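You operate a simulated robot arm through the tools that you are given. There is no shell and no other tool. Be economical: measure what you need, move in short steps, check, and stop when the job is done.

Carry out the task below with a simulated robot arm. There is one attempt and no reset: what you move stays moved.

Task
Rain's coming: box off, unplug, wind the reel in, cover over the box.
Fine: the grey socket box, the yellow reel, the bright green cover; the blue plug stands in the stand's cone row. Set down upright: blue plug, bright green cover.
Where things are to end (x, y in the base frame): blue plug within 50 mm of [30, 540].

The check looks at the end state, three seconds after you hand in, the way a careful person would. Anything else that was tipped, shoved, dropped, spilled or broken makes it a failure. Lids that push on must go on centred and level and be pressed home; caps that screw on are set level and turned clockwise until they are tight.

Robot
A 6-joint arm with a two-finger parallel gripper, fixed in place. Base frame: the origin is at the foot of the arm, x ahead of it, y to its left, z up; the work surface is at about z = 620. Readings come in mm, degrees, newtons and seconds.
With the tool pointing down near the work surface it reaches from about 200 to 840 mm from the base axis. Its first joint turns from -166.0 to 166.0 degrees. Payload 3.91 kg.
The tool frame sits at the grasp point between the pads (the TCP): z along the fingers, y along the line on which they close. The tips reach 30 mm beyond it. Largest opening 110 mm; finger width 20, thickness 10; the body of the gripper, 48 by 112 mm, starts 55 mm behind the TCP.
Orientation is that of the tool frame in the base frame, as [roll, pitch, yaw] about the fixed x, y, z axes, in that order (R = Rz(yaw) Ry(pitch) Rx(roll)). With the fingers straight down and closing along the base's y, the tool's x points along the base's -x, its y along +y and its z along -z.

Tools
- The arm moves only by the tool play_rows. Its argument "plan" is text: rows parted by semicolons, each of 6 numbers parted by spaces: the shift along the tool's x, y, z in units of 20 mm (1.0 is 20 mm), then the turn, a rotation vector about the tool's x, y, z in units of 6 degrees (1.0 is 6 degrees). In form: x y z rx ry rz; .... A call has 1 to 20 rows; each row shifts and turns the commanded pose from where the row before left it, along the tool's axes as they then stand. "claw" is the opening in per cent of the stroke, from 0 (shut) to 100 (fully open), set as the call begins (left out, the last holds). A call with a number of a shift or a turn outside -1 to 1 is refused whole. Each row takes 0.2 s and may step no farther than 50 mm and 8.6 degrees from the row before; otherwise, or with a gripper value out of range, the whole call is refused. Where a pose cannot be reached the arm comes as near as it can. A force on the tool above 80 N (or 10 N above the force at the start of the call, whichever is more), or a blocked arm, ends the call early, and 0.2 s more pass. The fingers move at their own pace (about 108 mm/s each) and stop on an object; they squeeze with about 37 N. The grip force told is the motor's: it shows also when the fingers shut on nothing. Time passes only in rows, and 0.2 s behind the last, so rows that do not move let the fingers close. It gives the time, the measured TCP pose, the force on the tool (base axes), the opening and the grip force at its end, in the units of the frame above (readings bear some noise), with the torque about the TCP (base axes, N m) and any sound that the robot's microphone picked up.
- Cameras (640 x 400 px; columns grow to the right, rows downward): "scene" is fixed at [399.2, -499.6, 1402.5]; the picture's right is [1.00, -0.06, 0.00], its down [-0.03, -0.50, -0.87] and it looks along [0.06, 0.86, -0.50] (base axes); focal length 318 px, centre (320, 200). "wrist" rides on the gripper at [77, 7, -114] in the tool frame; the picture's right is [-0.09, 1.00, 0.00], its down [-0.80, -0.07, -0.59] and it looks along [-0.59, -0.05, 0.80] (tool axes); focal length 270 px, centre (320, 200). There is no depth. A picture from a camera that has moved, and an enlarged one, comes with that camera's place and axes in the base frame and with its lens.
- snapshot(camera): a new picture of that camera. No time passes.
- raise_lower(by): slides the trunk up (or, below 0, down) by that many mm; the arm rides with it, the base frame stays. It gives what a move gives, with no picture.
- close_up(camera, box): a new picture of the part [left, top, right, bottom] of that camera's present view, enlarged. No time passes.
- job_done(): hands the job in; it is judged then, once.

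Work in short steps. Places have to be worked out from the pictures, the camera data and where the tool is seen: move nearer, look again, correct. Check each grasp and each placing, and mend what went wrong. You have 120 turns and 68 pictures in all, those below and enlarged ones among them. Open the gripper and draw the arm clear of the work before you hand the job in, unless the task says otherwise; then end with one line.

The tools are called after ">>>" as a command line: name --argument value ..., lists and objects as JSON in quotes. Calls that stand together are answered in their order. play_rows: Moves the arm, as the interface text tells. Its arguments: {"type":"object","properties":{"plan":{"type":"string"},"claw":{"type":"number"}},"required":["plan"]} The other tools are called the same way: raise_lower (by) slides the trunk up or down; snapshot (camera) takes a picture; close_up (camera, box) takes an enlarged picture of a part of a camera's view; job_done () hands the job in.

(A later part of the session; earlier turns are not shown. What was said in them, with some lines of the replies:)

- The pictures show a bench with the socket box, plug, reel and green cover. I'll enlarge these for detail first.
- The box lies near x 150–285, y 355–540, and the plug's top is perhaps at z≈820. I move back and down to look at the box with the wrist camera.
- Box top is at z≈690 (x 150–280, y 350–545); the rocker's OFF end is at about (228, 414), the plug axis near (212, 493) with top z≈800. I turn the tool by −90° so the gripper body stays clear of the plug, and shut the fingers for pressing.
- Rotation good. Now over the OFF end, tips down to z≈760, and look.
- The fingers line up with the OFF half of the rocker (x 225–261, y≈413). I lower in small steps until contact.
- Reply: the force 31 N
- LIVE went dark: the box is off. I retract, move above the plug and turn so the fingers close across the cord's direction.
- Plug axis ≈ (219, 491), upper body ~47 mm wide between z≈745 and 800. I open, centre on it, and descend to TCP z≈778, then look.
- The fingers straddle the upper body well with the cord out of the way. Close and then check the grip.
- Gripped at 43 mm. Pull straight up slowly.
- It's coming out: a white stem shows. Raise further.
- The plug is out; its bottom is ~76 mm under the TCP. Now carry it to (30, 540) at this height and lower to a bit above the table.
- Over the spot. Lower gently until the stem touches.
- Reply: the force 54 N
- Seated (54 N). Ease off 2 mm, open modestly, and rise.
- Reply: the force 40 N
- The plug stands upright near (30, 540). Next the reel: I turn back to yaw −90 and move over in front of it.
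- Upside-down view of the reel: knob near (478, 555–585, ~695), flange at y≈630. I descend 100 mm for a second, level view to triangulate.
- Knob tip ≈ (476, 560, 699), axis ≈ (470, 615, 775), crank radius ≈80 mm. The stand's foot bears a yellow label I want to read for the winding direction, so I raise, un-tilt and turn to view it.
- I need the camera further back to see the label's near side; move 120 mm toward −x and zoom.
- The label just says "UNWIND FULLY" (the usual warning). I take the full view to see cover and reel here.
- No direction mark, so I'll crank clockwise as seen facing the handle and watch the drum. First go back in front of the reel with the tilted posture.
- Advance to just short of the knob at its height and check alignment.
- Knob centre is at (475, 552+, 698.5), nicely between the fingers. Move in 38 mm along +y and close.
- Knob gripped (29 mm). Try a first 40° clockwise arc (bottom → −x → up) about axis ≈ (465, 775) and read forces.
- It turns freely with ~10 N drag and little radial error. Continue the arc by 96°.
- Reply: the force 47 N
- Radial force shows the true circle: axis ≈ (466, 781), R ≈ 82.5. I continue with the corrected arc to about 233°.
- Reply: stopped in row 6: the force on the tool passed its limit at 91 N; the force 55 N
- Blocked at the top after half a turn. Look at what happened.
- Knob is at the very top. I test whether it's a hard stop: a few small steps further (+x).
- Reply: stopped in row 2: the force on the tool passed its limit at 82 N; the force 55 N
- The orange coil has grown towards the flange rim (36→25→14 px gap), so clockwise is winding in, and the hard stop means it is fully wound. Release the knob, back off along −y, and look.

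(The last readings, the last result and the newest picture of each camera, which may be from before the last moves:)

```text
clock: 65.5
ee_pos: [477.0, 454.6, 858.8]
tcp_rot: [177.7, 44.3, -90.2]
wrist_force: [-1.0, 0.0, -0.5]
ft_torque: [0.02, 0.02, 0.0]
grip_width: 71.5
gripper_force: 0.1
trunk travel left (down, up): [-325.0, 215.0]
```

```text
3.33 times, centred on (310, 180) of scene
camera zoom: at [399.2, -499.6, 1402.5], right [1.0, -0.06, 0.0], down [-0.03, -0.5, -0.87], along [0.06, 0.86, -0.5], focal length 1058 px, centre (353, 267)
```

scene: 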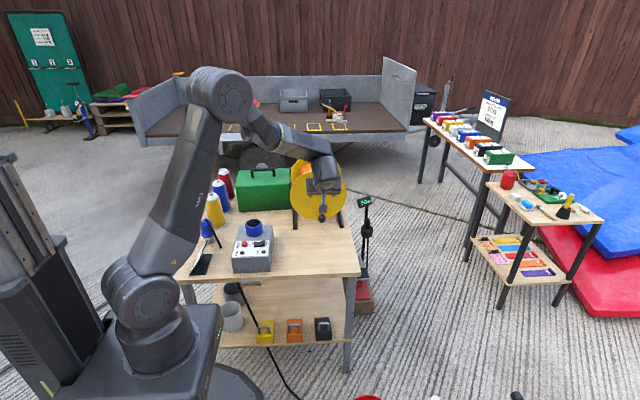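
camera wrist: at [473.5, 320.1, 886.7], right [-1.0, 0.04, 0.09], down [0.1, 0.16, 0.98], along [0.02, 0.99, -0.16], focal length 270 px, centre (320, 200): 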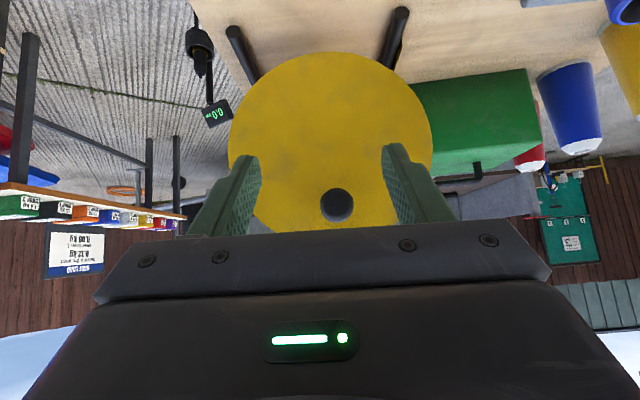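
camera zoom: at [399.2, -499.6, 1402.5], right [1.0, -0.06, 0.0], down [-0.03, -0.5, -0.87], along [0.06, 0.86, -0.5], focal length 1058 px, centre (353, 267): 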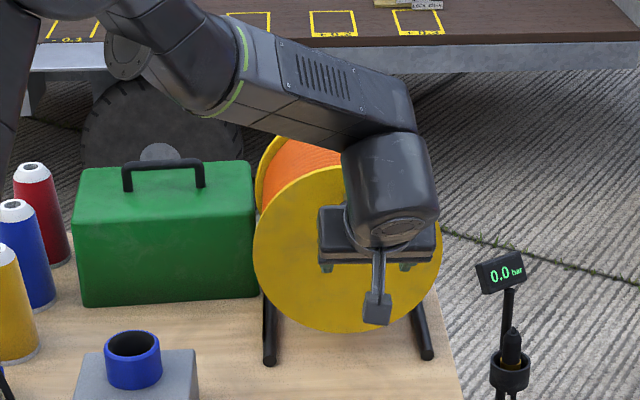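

The reel stays put at full wind. Now for the cover: un-tilt and turn to yaw 180, then raise the trunk for reach, as the handle (~(229, 836, 793)) is far out.

>>> play_rows --plan "0.3 0 -0.3 0 1 0;0.3 0 -0.3 0 1 0;0 0 0 0 1 0;0 0 0 0 1 0;0 0 0 0 1 0;0 0 0 0 1 0;0 0 0 0 1 0;0 0 0 0 0.4 0;0 0 0 0 0 0" --claw 65

>>> raise_lower --by 150

>>> play_rows --plan "0 1 0 0 0 1;0 1 0 0 0 1;0 1 0 0 0 1;0 1 0 0 0 1;0 1 0 0 0 1;0 0 0 0 0 1;0 0 0 0 0 1;0 0 0 0 0 1;0 0 0 0 0 1;0 0 0 0 0 1;0 0 0 0 0 1;0 0 0 0 0 1;0 0 0 0 0 1;0 0 0 0 0 1;0 0 0 0 0 1;0 0 0 0 0 0"

```text
clock: 67.5
ee_pos: [477.3, 438.2, 859.2]
tcp_rot: [178.3, -0.1, -88.6]
wrist_force: [-0.6, 0.5, 0.0]
ft_torque: [0.03, 0.01, 0.01]
grip_width: 71.4
gripper_force: 0.1
trunk travel left (down, up): [-325.0, 215.0]
```

```text
clock: 69.2
ee_pos: [475.8, 438.5, 1008.3]
tcp_rot: [178.3, -0.1, -88.6]
wrist_force: [-0.8, -0.2, -0.6]
ft_torque: [0.01, 0.05, -0.02]
grip_width: 71.2
gripper_force: 0.1
trunk travel left (down, up): [-475.0, 65.0]
```

```text
clock: 72.6
ee_pos: [379.0, 458.1, 1011.8]
tcp_rot: [-179.9, -1.7, -178.7]
wrist_force: [0.0, -0.2, -0.7]
ft_torque: [0.02, 0.0, -0.01]
grip_width: 71.5
gripper_force: 0.0
trunk travel left (down, up): [-475.0, 65.0]
```

Correct the small tilt and move to where the wrist camera looks at the cover and its handle.

>>> play_rows --plan "0 0 0 0 -0.28 0.22;0.6 0.94 0 0 0 0;0.6 0.94 0 0 0 0;0.6 0.94 0 0 0 0;0.6 0.94 0 0 0 0;0.6 0.94 0 0 0 0;0.6 0.94 0 0 0 0;0.6 0.94 0 0 0 0;0.6 0.94 0 0 0 0;0.6 0.94 0 0 0 0;0.6 0.94 0 0 0 0;0.6 0.94 0 0 0 0;0.6 0.94 0 0 0 0;0.6 0.94 0 0 0 0;0.6 0.94 0 0 0 0;0.6 0.94 0 0 0 0;0 0 0 0 0 0"

>>> snapshot --camera "wrist"

>>> snapshot --camera "scene"

```text
clock: 76.2
ee_pos: [198.2, 739.5, 1012.5]
tcp_rot: [-179.9, 0.0, -179.9]
wrist_force: [0.6, 0.6, -0.4]
ft_torque: [0.02, 0.07, 0.02]
grip_width: 71.7
gripper_force: 0.0
trunk travel left (down, up): [-475.0, 65.0]
```

```text
30 pictures are left
camera wrist: at [121.2, 745.8, 1126.1], right [0.09, 1.0, 0.0], down [0.8, -0.07, 0.59], along [0.59, -0.05, -0.8], focal length 270 px, centre (320, 200)
```

wrist: 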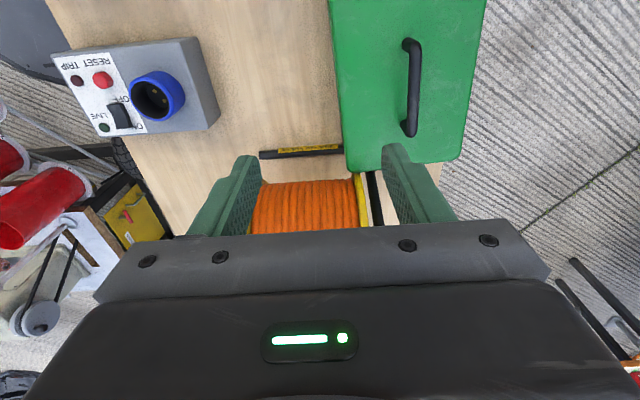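

```text
29 pictures are left
```

scene: 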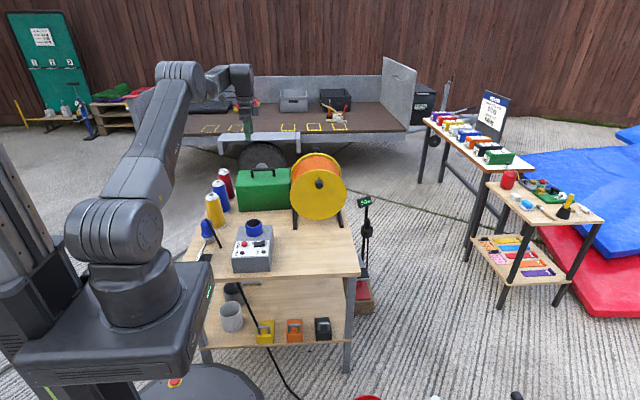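

Handle centre ≈ (218, 847), bar along x at z≈795; cover spans x≈98–338, y≈775–935. I move above it and see whether the arm reaches.

>>> play_rows --plan "-0.2 0.9 0 0 0 0;-0.2 0.9 0 0 0 0;-0.2 0.9 0 0 0 0;-0.2 0.9 0 0 0 0;-0.2 0.9 0 0 0 0;0 0.9 0 0 0 0;0 0 0.8 0 0 0;0 0 0.8 0 0 0;0 0 0.8 0 0 0;0 0 0.8 0 0 0;0 0 0.8 0 0 0;0 0 0.8 0 0 0;0 0 0.8 0 0 0;0 0 0 0 0 0"

>>> snapshot --camera "wrist"

>>> close_up --camera "scene" --box '[220, 120, 360, 220]'

```text
clock: 79.2
ee_pos: [201.8, 762.7, 892.7]
tcp_rot: [-179.9, 0.0, -179.9]
wrist_force: [-0.4, -0.4, 0.1]
ft_torque: [0.01, -0.02, 0.01]
grip_width: 71.3
gripper_force: 0.1
out of reach, approached as far as the arm can: row 2, 3, 4, 5, 6
trunk travel left (down, up): [-475.0, 65.0]
```

```text
28 pictures are left
camera wrist: at [125.3, 770.0, 1007.4], right [0.09, 1.0, 0.0], down [0.8, -0.07, 0.59], along [0.59, -0.05, -0.8], focal length 270 px, centre (320, 200)
```

wrist: 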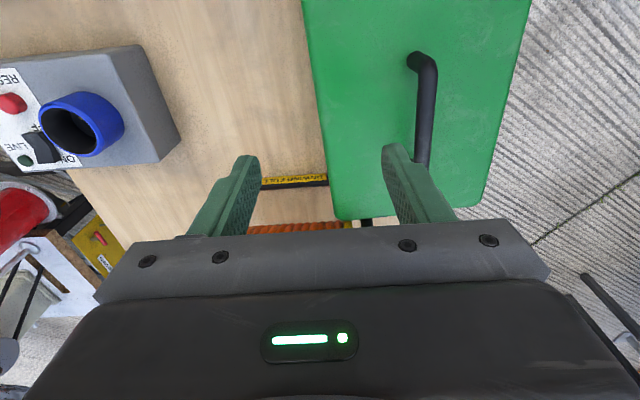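

```text
4.00 times, centred on (290, 170) of scene
camera zoom: at [399.2, -499.6, 1402.5], right [1.0, -0.06, 0.0], down [-0.03, -0.5, -0.87], along [0.06, 0.86, -0.5], focal length 1270 px, centre (440, 320)
```

zoom: 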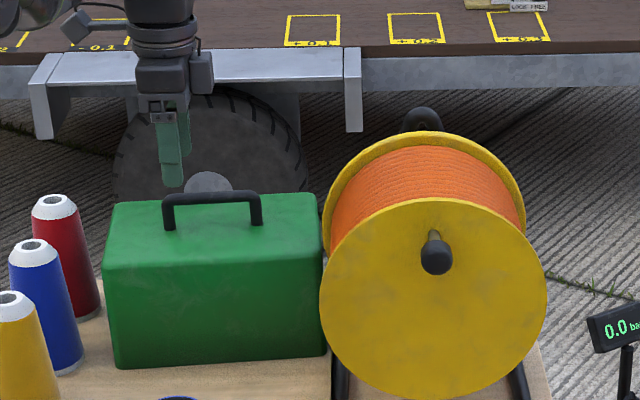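

The radius limit was hit at z≈1010; lower down there should be more reach. Try +y from here.

>>> play_rows --plan "-0.2 0.9 0 0 0 0;-0.2 0.9 0 0 0 0;-0.2 0.9 0 0 0 0;-0.2 0.9 0 0 0 0;0 0.6 0 0 0 0;0 0 0 0 0 0"

```text
clock: 80.6
ee_pos: [206.0, 776.9, 891.9]
tcp_rot: [179.9, 0.0, -179.9]
wrist_force: [-0.3, 0.7, 0.3]
ft_torque: [-0.03, 0.02, 0.03]
grip_width: 71.5
gripper_force: 0.1
out of reach, approached as far as the arm can: row 1, 2, 3, 4, 5
trunk travel left (down, up): [-475.0, 65.0]
```

Vertical reach ends at ~805 mm radius, so I tilt the fingers 25° outward (toward +y), narrow the opening, and move out to the handle line above the bar.

>>> play_rows --plan "0 0 0 -1 0 0;0 0 0 -1 0 0;0 0 0 -1 0 0;0 0 0 -1 0 0;0 0 0 -0.17 0 0;-0.2 0.725 0.338 0 0 0;-0.2 0.725 0.338 0 0 0;-0.2 0.725 0.338 0 0 0;0 0.725 0.338 0 0 0;0 0 0 0 0 0" --claw 42

>>> close_up --camera "scene" --box '[220, 120, 360, 220]'

>>> snapshot --camera "wrist"

```text
clock: 82.8
ee_pos: [218.4, 840.7, 891.0]
tcp_rot: [155.1, -0.1, -179.9]
wrist_force: [-0.8, 0.1, 0.0]
ft_torque: [-0.01, 0.0, 0.02]
grip_width: 46.2
gripper_force: 0.0
trunk travel left (down, up): [-475.0, 65.0]
```

```text
4.00 times, centred on (290, 170) of scene
camera zoom: at [399.2, -499.6, 1402.5], right [1.0, -0.06, 0.0], down [-0.03, -0.5, -0.87], along [0.06, 0.86, -0.5], focal length 1270 px, centre (440, 320)
```

zoom: 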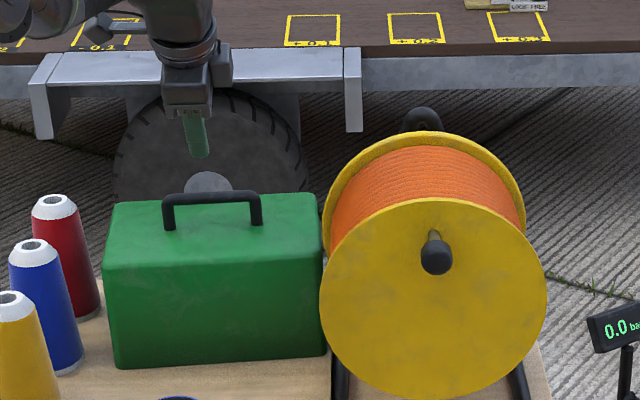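

```text
25 pictures are left
camera wrist: at [141.4, 798.4, 998.9], right [0.09, 0.9, 0.42], down [0.8, -0.31, 0.51], along [0.59, 0.29, -0.75], focal length 270 px, centre (320, 200)
```

wrist: 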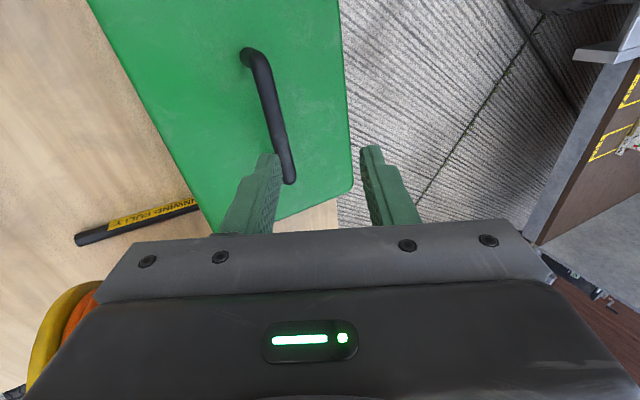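

Handle is at about (218, 845, 797) and the cover is yawed ≈ +3.5°. I match that yaw and descend vertically to just around the bar, then check.

>>> play_rows --plan "0 0 0 0 0.247 -0.529;0 -0.36 0.77 0 0 0;0 -0.36 0.77 0 0 0;0 -0.36 0.77 0 0 0;0 -0.29 0.62 0 0 0;0 0 0 0 0 0"

>>> close_up --camera "scene" --box '[230, 140, 300, 220]'

>>> snapshot --camera "wrist"

```text
clock: 84.2
ee_pos: [217.4, 839.7, 827.0]
tcp_rot: [155.1, 0.0, -176.3]
wrist_force: [-0.4, -0.4, -0.7]
ft_torque: [0.02, -0.02, 0.02]
grip_width: 45.9
gripper_force: 0.0
trunk travel left (down, up): [-475.0, 65.0]
```

```text
5.00 times, centred on (265, 180) of scene
camera zoom: at [399.2, -499.6, 1402.5], right [1.0, -0.06, 0.0], down [-0.03, -0.5, -0.87], along [0.06, 0.86, -0.5], focal length 1587 px, centre (595, 300)
```

zoom: 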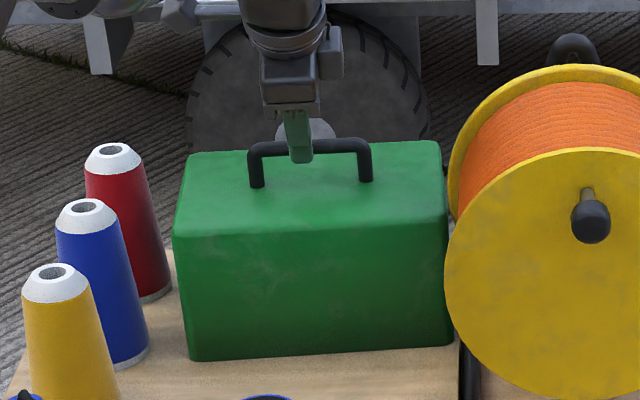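

```text
23 pictures are left
camera wrist: at [143.6, 793.7, 934.3], right [0.03, 0.91, 0.42], down [0.82, -0.26, 0.51], along [0.57, 0.33, -0.75], focal length 270 px, centre (320, 200)
```

wrist: 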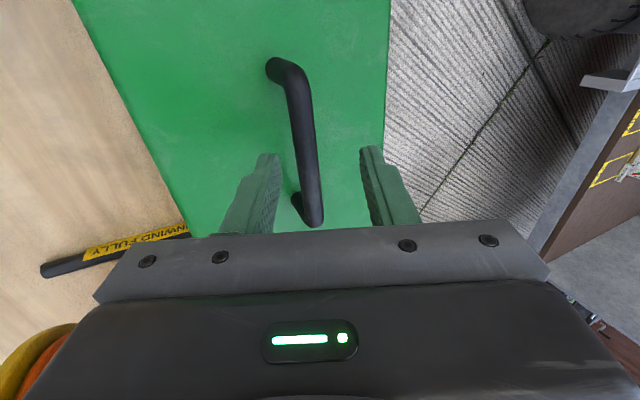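

The bar lies between the fingers; handle centre is ~10 mm further +x. Shift, descend 21 mm and close.

>>> play_rows --plan "-0.5 0 0 0 0 0;0 -0.22 0.476 0 0 0;0 -0.22 0.476 0 0 0;0 0 0 0 0 0"

>>> play_rows --plan "0 0 0 0 0 0;0 0 0 0 0 0;0 0 0 0 0 0" --claw 0

>>> close_up --camera "scene" --box '[230, 140, 300, 220]'

```text
clock: 85.2
ee_pos: [228.5, 841.4, 806.9]
tcp_rot: [155.2, 0.0, -176.4]
wrist_force: [-0.1, 0.1, -0.4]
ft_torque: [-0.04, -0.03, 0.0]
grip_width: 46.2
gripper_force: 0.0
trunk travel left (down, up): [-475.0, 65.0]
```

```text
clock: 86.0
ee_pos: [227.4, 842.0, 806.4]
tcp_rot: [155.0, 0.0, -176.4]
wrist_force: [0.6, 2.0, 1.5]
ft_torque: [0.04, -0.05, 0.06]
grip_width: 13.3
gripper_force: 37.5
trunk travel left (down, up): [-475.0, 65.0]
```

```text
5.00 times, centred on (265, 180) of scene
camera zoom: at [399.2, -499.6, 1402.5], right [1.0, -0.06, 0.0], down [-0.03, -0.5, -0.87], along [0.06, 0.86, -0.5], focal length 1587 px, centre (595, 300)
```

zoom: 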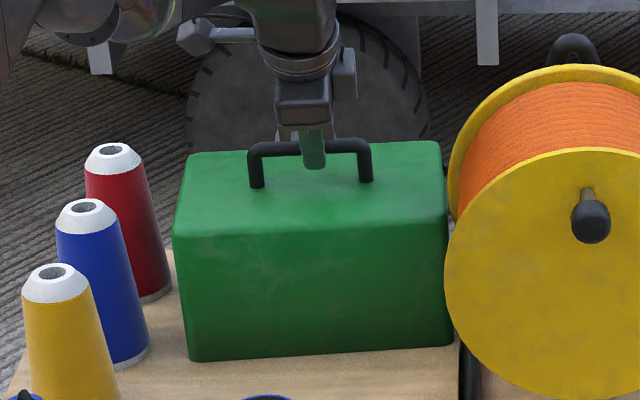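

Bar gripped (13 mm, centred). Lift slowly 40 mm with a slight −x drift away from the reel, and check.

>>> play_rows --plan "0 0.08 -0.18 0 0 0;0.15 0.1 -0.23 0 0 0;0.2 0.17 -0.36 0 0 0;0.15 0.25 -0.54 0 0 0;0 0.25 -0.54 0 0 0;0 0 0 0 0 0"

>>> close_up --camera "scene" --box '[220, 120, 300, 220]'

```text
clock: 87.4
ee_pos: [218.1, 840.5, 846.7]
tcp_rot: [155.2, 0.0, -176.4]
wrist_force: [-0.9, 0.2, -4.9]
ft_torque: [-0.04, -0.01, 0.01]
grip_width: 13.3
gripper_force: 36.9
trunk travel left (down, up): [-475.0, 65.0]
```

```text
4.00 times, centred on (260, 170) of scene
camera zoom: at [399.2, -499.6, 1402.5], right [1.0, -0.06, 0.0], down [-0.03, -0.5, -0.87], along [0.06, 0.86, -0.5], focal length 1270 px, centre (560, 320)
```

zoom: 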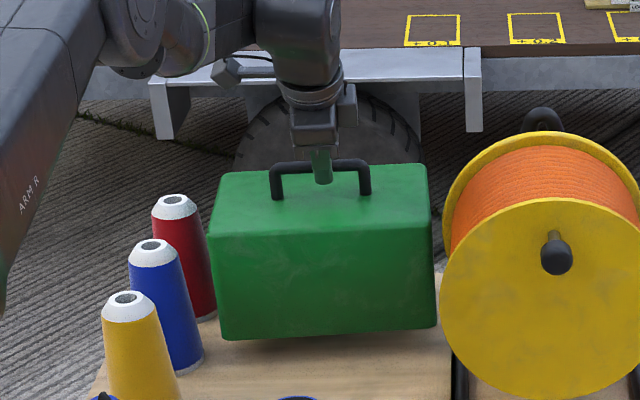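

It hangs level and clear (~0.5 kg). Continue up while coming inward (−y).

>>> play_rows --plan "0.04 -0.248 -0.888 0 0 0;0.04 -0.248 -0.888 0 0 0;0.04 -0.248 -0.888 0 0 0;0.04 -0.248 -0.888 0 0 0;0.04 -0.248 -0.888 0 0 0;0.04 -0.248 -0.888 0 0 0;0.04 -0.248 -0.888 0 0 0;0.04 -0.248 -0.888 0 0 0;0.04 -0.248 -0.888 0 0 0;0.04 -0.248 -0.888 0 0 0;0.06 -0.861 -0.401 0 0 0;0.06 -0.861 -0.401 0 0 0;0.06 -0.861 -0.401 0 0 0;0.06 -0.861 -0.401 0 0 0;0.06 -0.861 -0.401 0 0 0;0.06 -0.861 -0.401 0 0 0;0 0 0 0 0 0"

>>> snapshot --camera "scene"

```text
clock: 91.0
ee_pos: [217.4, 605.0, 987.2]
tcp_rot: [155.1, -0.1, -176.5]
wrist_force: [0.1, 0.2, -4.8]
ft_torque: [-0.02, 0.0, 0.0]
grip_width: 13.4
gripper_force: 37.2
trunk travel left (down, up): [-475.0, 65.0]
```

```text
20 pictures are left
```

scene: 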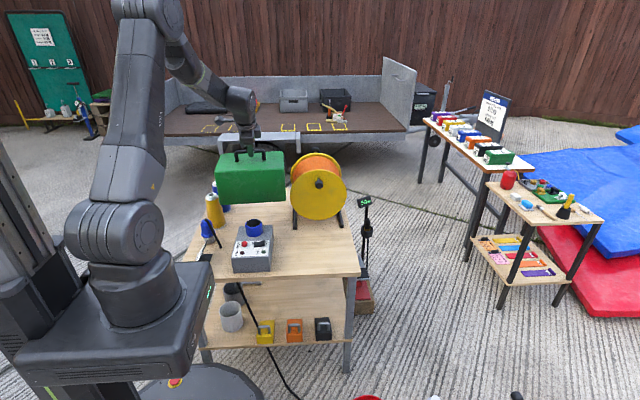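

Now come in to y≈453 and rotate the cover +86° about the vertical, high above the box.

>>> play_rows --plan "0.06 -0.861 -0.401 0 0 0;0.06 -0.861 -0.401 0 0 0;0.06 -0.861 -0.401 0 0 0;0.06 -0.861 -0.401 0 0 0;0.06 -0.861 -0.401 0 0 0;0.06 -0.861 -0.401 0 0 0;0.06 -0.861 -0.401 0 0 0;0.06 -0.861 -0.401 0 0 0;0 0 0 0 0 0"

>>> play_rows --plan "0 0 0 0 0.4226 -0.9063;0 0 0 0 0.4226 -0.9063;0 0 0 0 0.4226 -0.9063;0 0 0 0 0.4226 -0.9063;0 0 0 0 0.4226 -0.9063;0 0 0 0 0.4226 -0.9063;0 0 0 0 0.4226 -0.9063;0 0 0 0 0.4226 -0.9063;0 0 0 0 0.4226 -0.9063;0 0 0 0 0.4226 -0.9063;0 0 0 0 0.4226 -0.9063;0 0 0 0 0.4226 -0.9063;0 0 0 0 0.4226 -0.9063;0 0 0 0 0.4226 -0.9063;0 0 0 0 0.14 -0.3;0 0 0 0 0 0"

>>> close_up --camera "scene" --box '[170, 120, 370, 290]'

>>> snapshot --camera "wrist"

```text
clock: 93.0
ee_pos: [216.7, 454.9, 987.3]
tcp_rot: [155.1, 0.1, -176.4]
wrist_force: [-0.4, 0.5, -3.5]
ft_torque: [-0.02, -0.07, 0.0]
grip_width: 13.1
gripper_force: 36.8
trunk travel left (down, up): [-475.0, 65.0]
```

```text
clock: 96.4
ee_pos: [217.9, 454.2, 987.5]
tcp_rot: [155.0, -0.1, -90.3]
wrist_force: [0.8, 0.6, -4.7]
ft_torque: [0.03, -0.04, -0.03]
grip_width: 13.2
gripper_force: 37.7
trunk travel left (down, up): [-475.0, 65.0]
```

```text
2.35 times, centred on (270, 205) of scene
camera zoom: at [399.2, -499.6, 1402.5], right [1.0, -0.06, 0.0], down [-0.03, -0.5, -0.87], along [0.06, 0.86, -0.5], focal length 747 px, centre (438, 188)
```

zoom: 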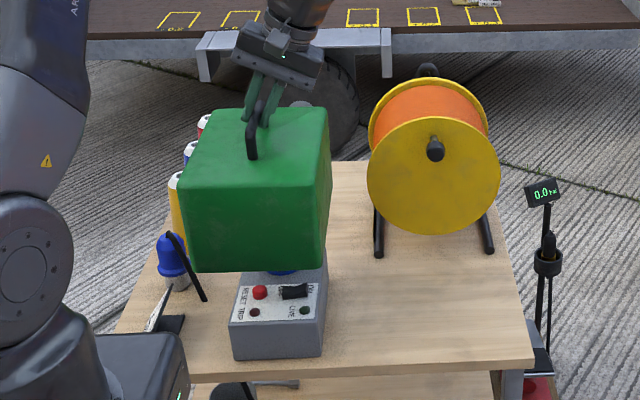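

```text
18 pictures are left
camera wrist: at [259.7, 376.7, 1094.7], right [-0.9, 0.09, 0.42], down [0.32, 0.8, 0.51], along [-0.29, 0.59, -0.75], focal length 270 px, centre (320, 200)
```

wrist: 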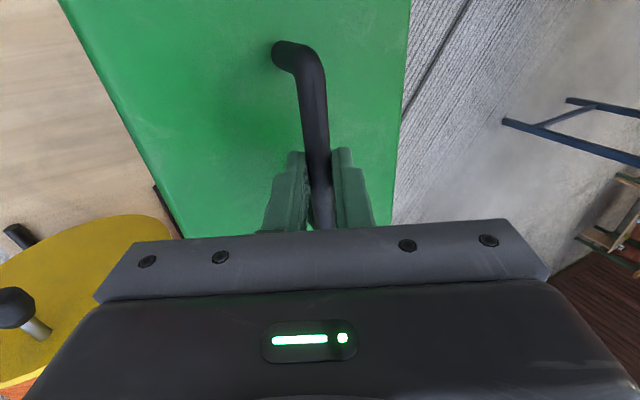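

Cover is now aligned with the box; centre estimates: cover (214.5, 451), box (220, 446). I shift +5.5/−5 mm, lower 40 mm, and compare edges again.

>>> play_rows --plan "0.25 -0.25 -0.116 0 0 0;0 -0.2113 0.453 0 0 0;0 -0.2113 0.453 0 0 0;0 -0.2113 0.453 0 0 0;0 -0.2113 0.453 0 0 0;0 0 0 0 0 0"

>>> close_up --camera "scene" --box '[200, 150, 320, 280]'

```text
clock: 97.8
ee_pos: [222.8, 449.1, 947.8]
tcp_rot: [155.0, -0.2, -90.4]
wrist_force: [0.5, -0.4, -3.5]
ft_torque: [0.04, -0.03, 0.06]
grip_width: 13.3
gripper_force: 37.5
trunk travel left (down, up): [-475.0, 65.0]
```

```text
3.08 times, centred on (260, 215) of scene
camera zoom: at [399.2, -499.6, 1402.5], right [1.0, -0.06, 0.0], down [-0.03, -0.5, -0.87], along [0.06, 0.86, -0.5], focal length 977 px, centre (505, 154)
```

zoom: 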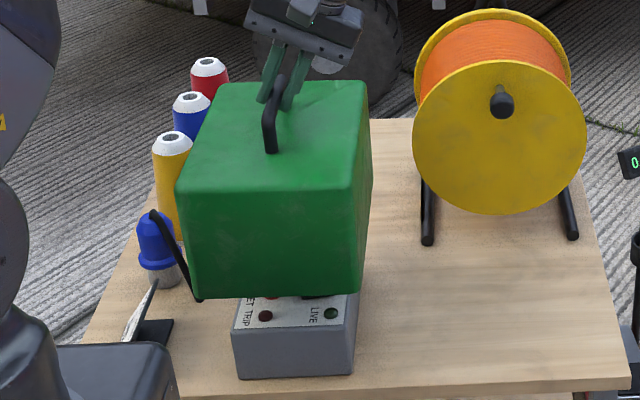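

Cover centre ≈ 217 vs box ≈ 220, and ~3 mm forward; shift +2.5/+3 mm and lower 72 mm to just below the box's top edge.

>>> play_rows --plan "-0.15 -0.113 -0.053 0 0 0;0 -0.2113 0.453 0 0 0;0 -0.2113 0.453 0 0 0;0 -0.2113 0.453 0 0 0;0 -0.2113 0.453 0 0 0;0 -0.2113 0.453 0 0 0;0 -0.2113 0.453 0 0 0;0 -0.2113 0.453 0 0 0;0 0 0 0 0 0"

>>> close_up --camera "scene" --box '[200, 150, 320, 280]'

```text
clock: 99.8
ee_pos: [225.9, 450.6, 876.7]
tcp_rot: [155.0, -0.1, -90.3]
wrist_force: [0.6, -0.4, -4.0]
ft_torque: [0.03, -0.03, 0.05]
grip_width: 13.5
gripper_force: 37.1
trunk travel left (down, up): [-475.0, 65.0]
```

```text
3.08 times, centred on (260, 215) of scene
camera zoom: at [399.2, -499.6, 1402.5], right [1.0, -0.06, 0.0], down [-0.03, -0.5, -0.87], along [0.06, 0.86, -0.5], focal length 977 px, centre (505, 154)
```

zoom: 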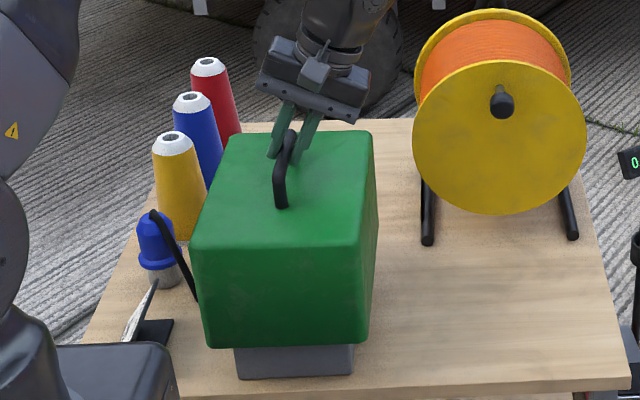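

Centred within a couple of mm and no contact so far. Lower the rest gently.

>>> play_rows --plan "0 -0.1 -0.05 0 0 0;0 -0.17 0.363 0 0 0;0 -0.17 0.363 0 0 0;0 -0.17 0.363 0 0 0;0 -0.17 0.363 0 0 0;0 -0.17 0.363 0 0 0;0 -0.17 0.363 0 0 0;0 -0.085 0.18 0 0 0;0 -0.085 0.18 0 0 0;0 -0.085 0.18 0 0 0;0 -0.042 0.09 0 0 0;0 0 0 0 0 0"

```text
clock: 102.4
ee_pos: [228.3, 450.9, 813.5]
tcp_rot: [155.0, -0.1, -90.4]
wrist_force: [-0.1, -0.6, -4.1]
ft_torque: [0.03, -0.05, 0.02]
grip_width: 13.5
gripper_force: 36.7
trunk travel left (down, up): [-475.0, 65.0]
```

No contact yet at z 813.5 (expected ~806). Continue in 2 mm steps.

>>> play_rows --plan "0 0.14 0.06 0 0 0;0 -0.042 0.09 0 0 0;0 -0.042 0.09 0 0 0;0 -0.042 0.09 0 0 0;0 -0.042 0.09 0 0 0;0 -0.021 0.045 0 0 0;0 0 0 0 0 0"

>>> close_up --camera "scene" --box '[200, 150, 320, 280]'

```text
clock: 104.0
ee_pos: [224.5, 450.7, 807.2]
tcp_rot: [155.0, -0.1, -90.4]
wrist_force: [-0.3, -0.1, 7.5]
ft_torque: [-0.08, 0.09, 0.07]
grip_width: 13.5
gripper_force: 37.1
trunk travel left (down, up): [-475.0, 65.0]
```

```text
3.08 times, centred on (260, 215) of scene
camera zoom: at [399.2, -499.6, 1402.5], right [1.0, -0.06, 0.0], down [-0.03, -0.5, -0.87], along [0.06, 0.86, -0.5], focal length 977 px, centre (505, 154)
```

zoom: 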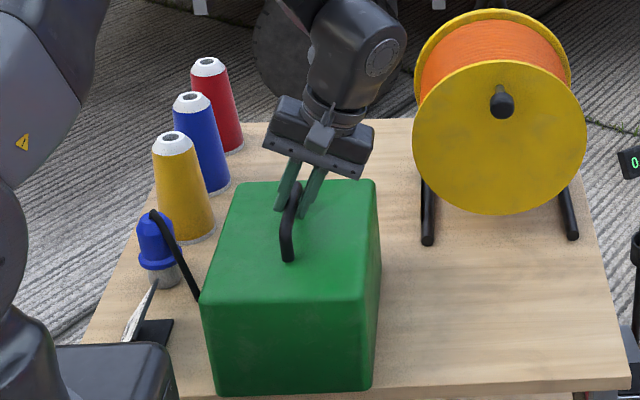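

The cover sits on the bench over the box (contact 11 N). Release to the same opening as before and rise vertically.

>>> play_rows --plan "0 0 0 0 0 0;0 0 0 0 0 0;0 0 0 0 0 0" --claw 40

>>> play_rows --plan "0 0.1 -0.22 0 0 0;0 0.2113 -0.453 0 0 0;0 0.2113 -0.453 0 0 0;0 0.4 -0.86 0 0 0;0 0.4 -0.86 0 0 0;0 0.4 -0.86 0 0 0;0 0.4 -0.86 0 0 0;0 0.4 -0.86 0 0 0;0 0.4 -0.86 0 0 0;0 0.4 -0.86 0 0 0;0 0.4 -0.86 0 0 0;0 0 0 0 0 0"

>>> snapshot --camera "scene"

>>> snapshot --camera "wrist"

```text
clock: 104.8
ee_pos: [224.1, 449.8, 806.3]
tcp_rot: [155.0, -0.1, -90.4]
wrist_force: [0.2, -0.9, 0.1]
ft_torque: [-0.04, -0.02, -0.01]
grip_width: 44.1
gripper_force: 0.0
trunk travel left (down, up): [-475.0, 65.0]
```

```text
clock: 107.4
ee_pos: [224.5, 450.8, 983.8]
tcp_rot: [155.0, 0.0, -90.4]
wrist_force: [-0.3, -0.1, -0.2]
ft_torque: [0.03, 0.02, 0.0]
grip_width: 44.0
gripper_force: 0.0
trunk travel left (down, up): [-475.0, 65.0]
```

```text
14 pictures are left
```

scene: 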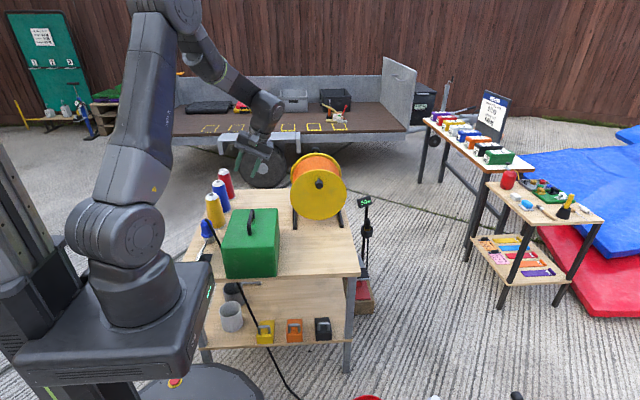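

```text
13 pictures are left
camera wrist: at [266.0, 374.6, 1090.1], right [-0.9, 0.09, 0.42], down [0.32, 0.8, 0.51], along [-0.29, 0.59, -0.75], focal length 270 px, centre (320, 200)
```

wrist: 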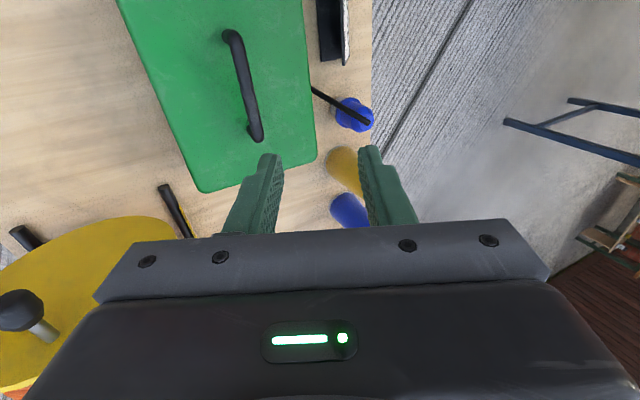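

Everything stands. One close look at the reel, plug and cover before handing in.

>>> close_up --camera "scene" --box '[180, 140, 370, 290]'

```text
2.67 times, centred on (275, 215) of scene
camera zoom: at [399.2, -499.6, 1402.5], right [1.0, -0.06, 0.0], down [-0.03, -0.5, -0.87], along [0.06, 0.86, -0.5], focal length 847 px, centre (440, 160)
```

zoom: 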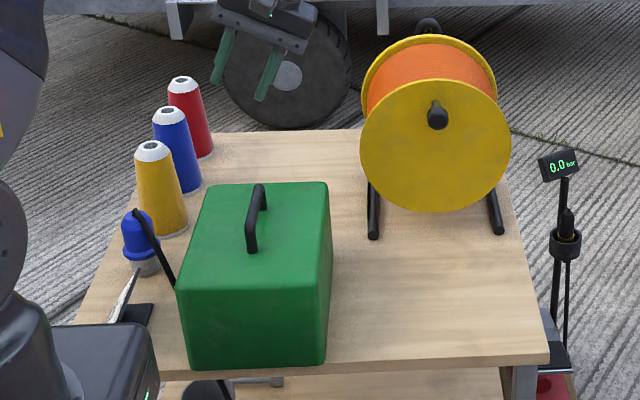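

The drum is full, the plug is upright in the cone row, the cover is level over the box, and the arm is clear with the gripper open. Handing in.

>>> job_done

```text
The job is handed in.
```

The socket box is switched off, the blue plug is out and standing near (30, 540), the reel is wound in to its stop, and the green cover is over the box. The job is handed in, and I saw nothing else knocked over or moved.
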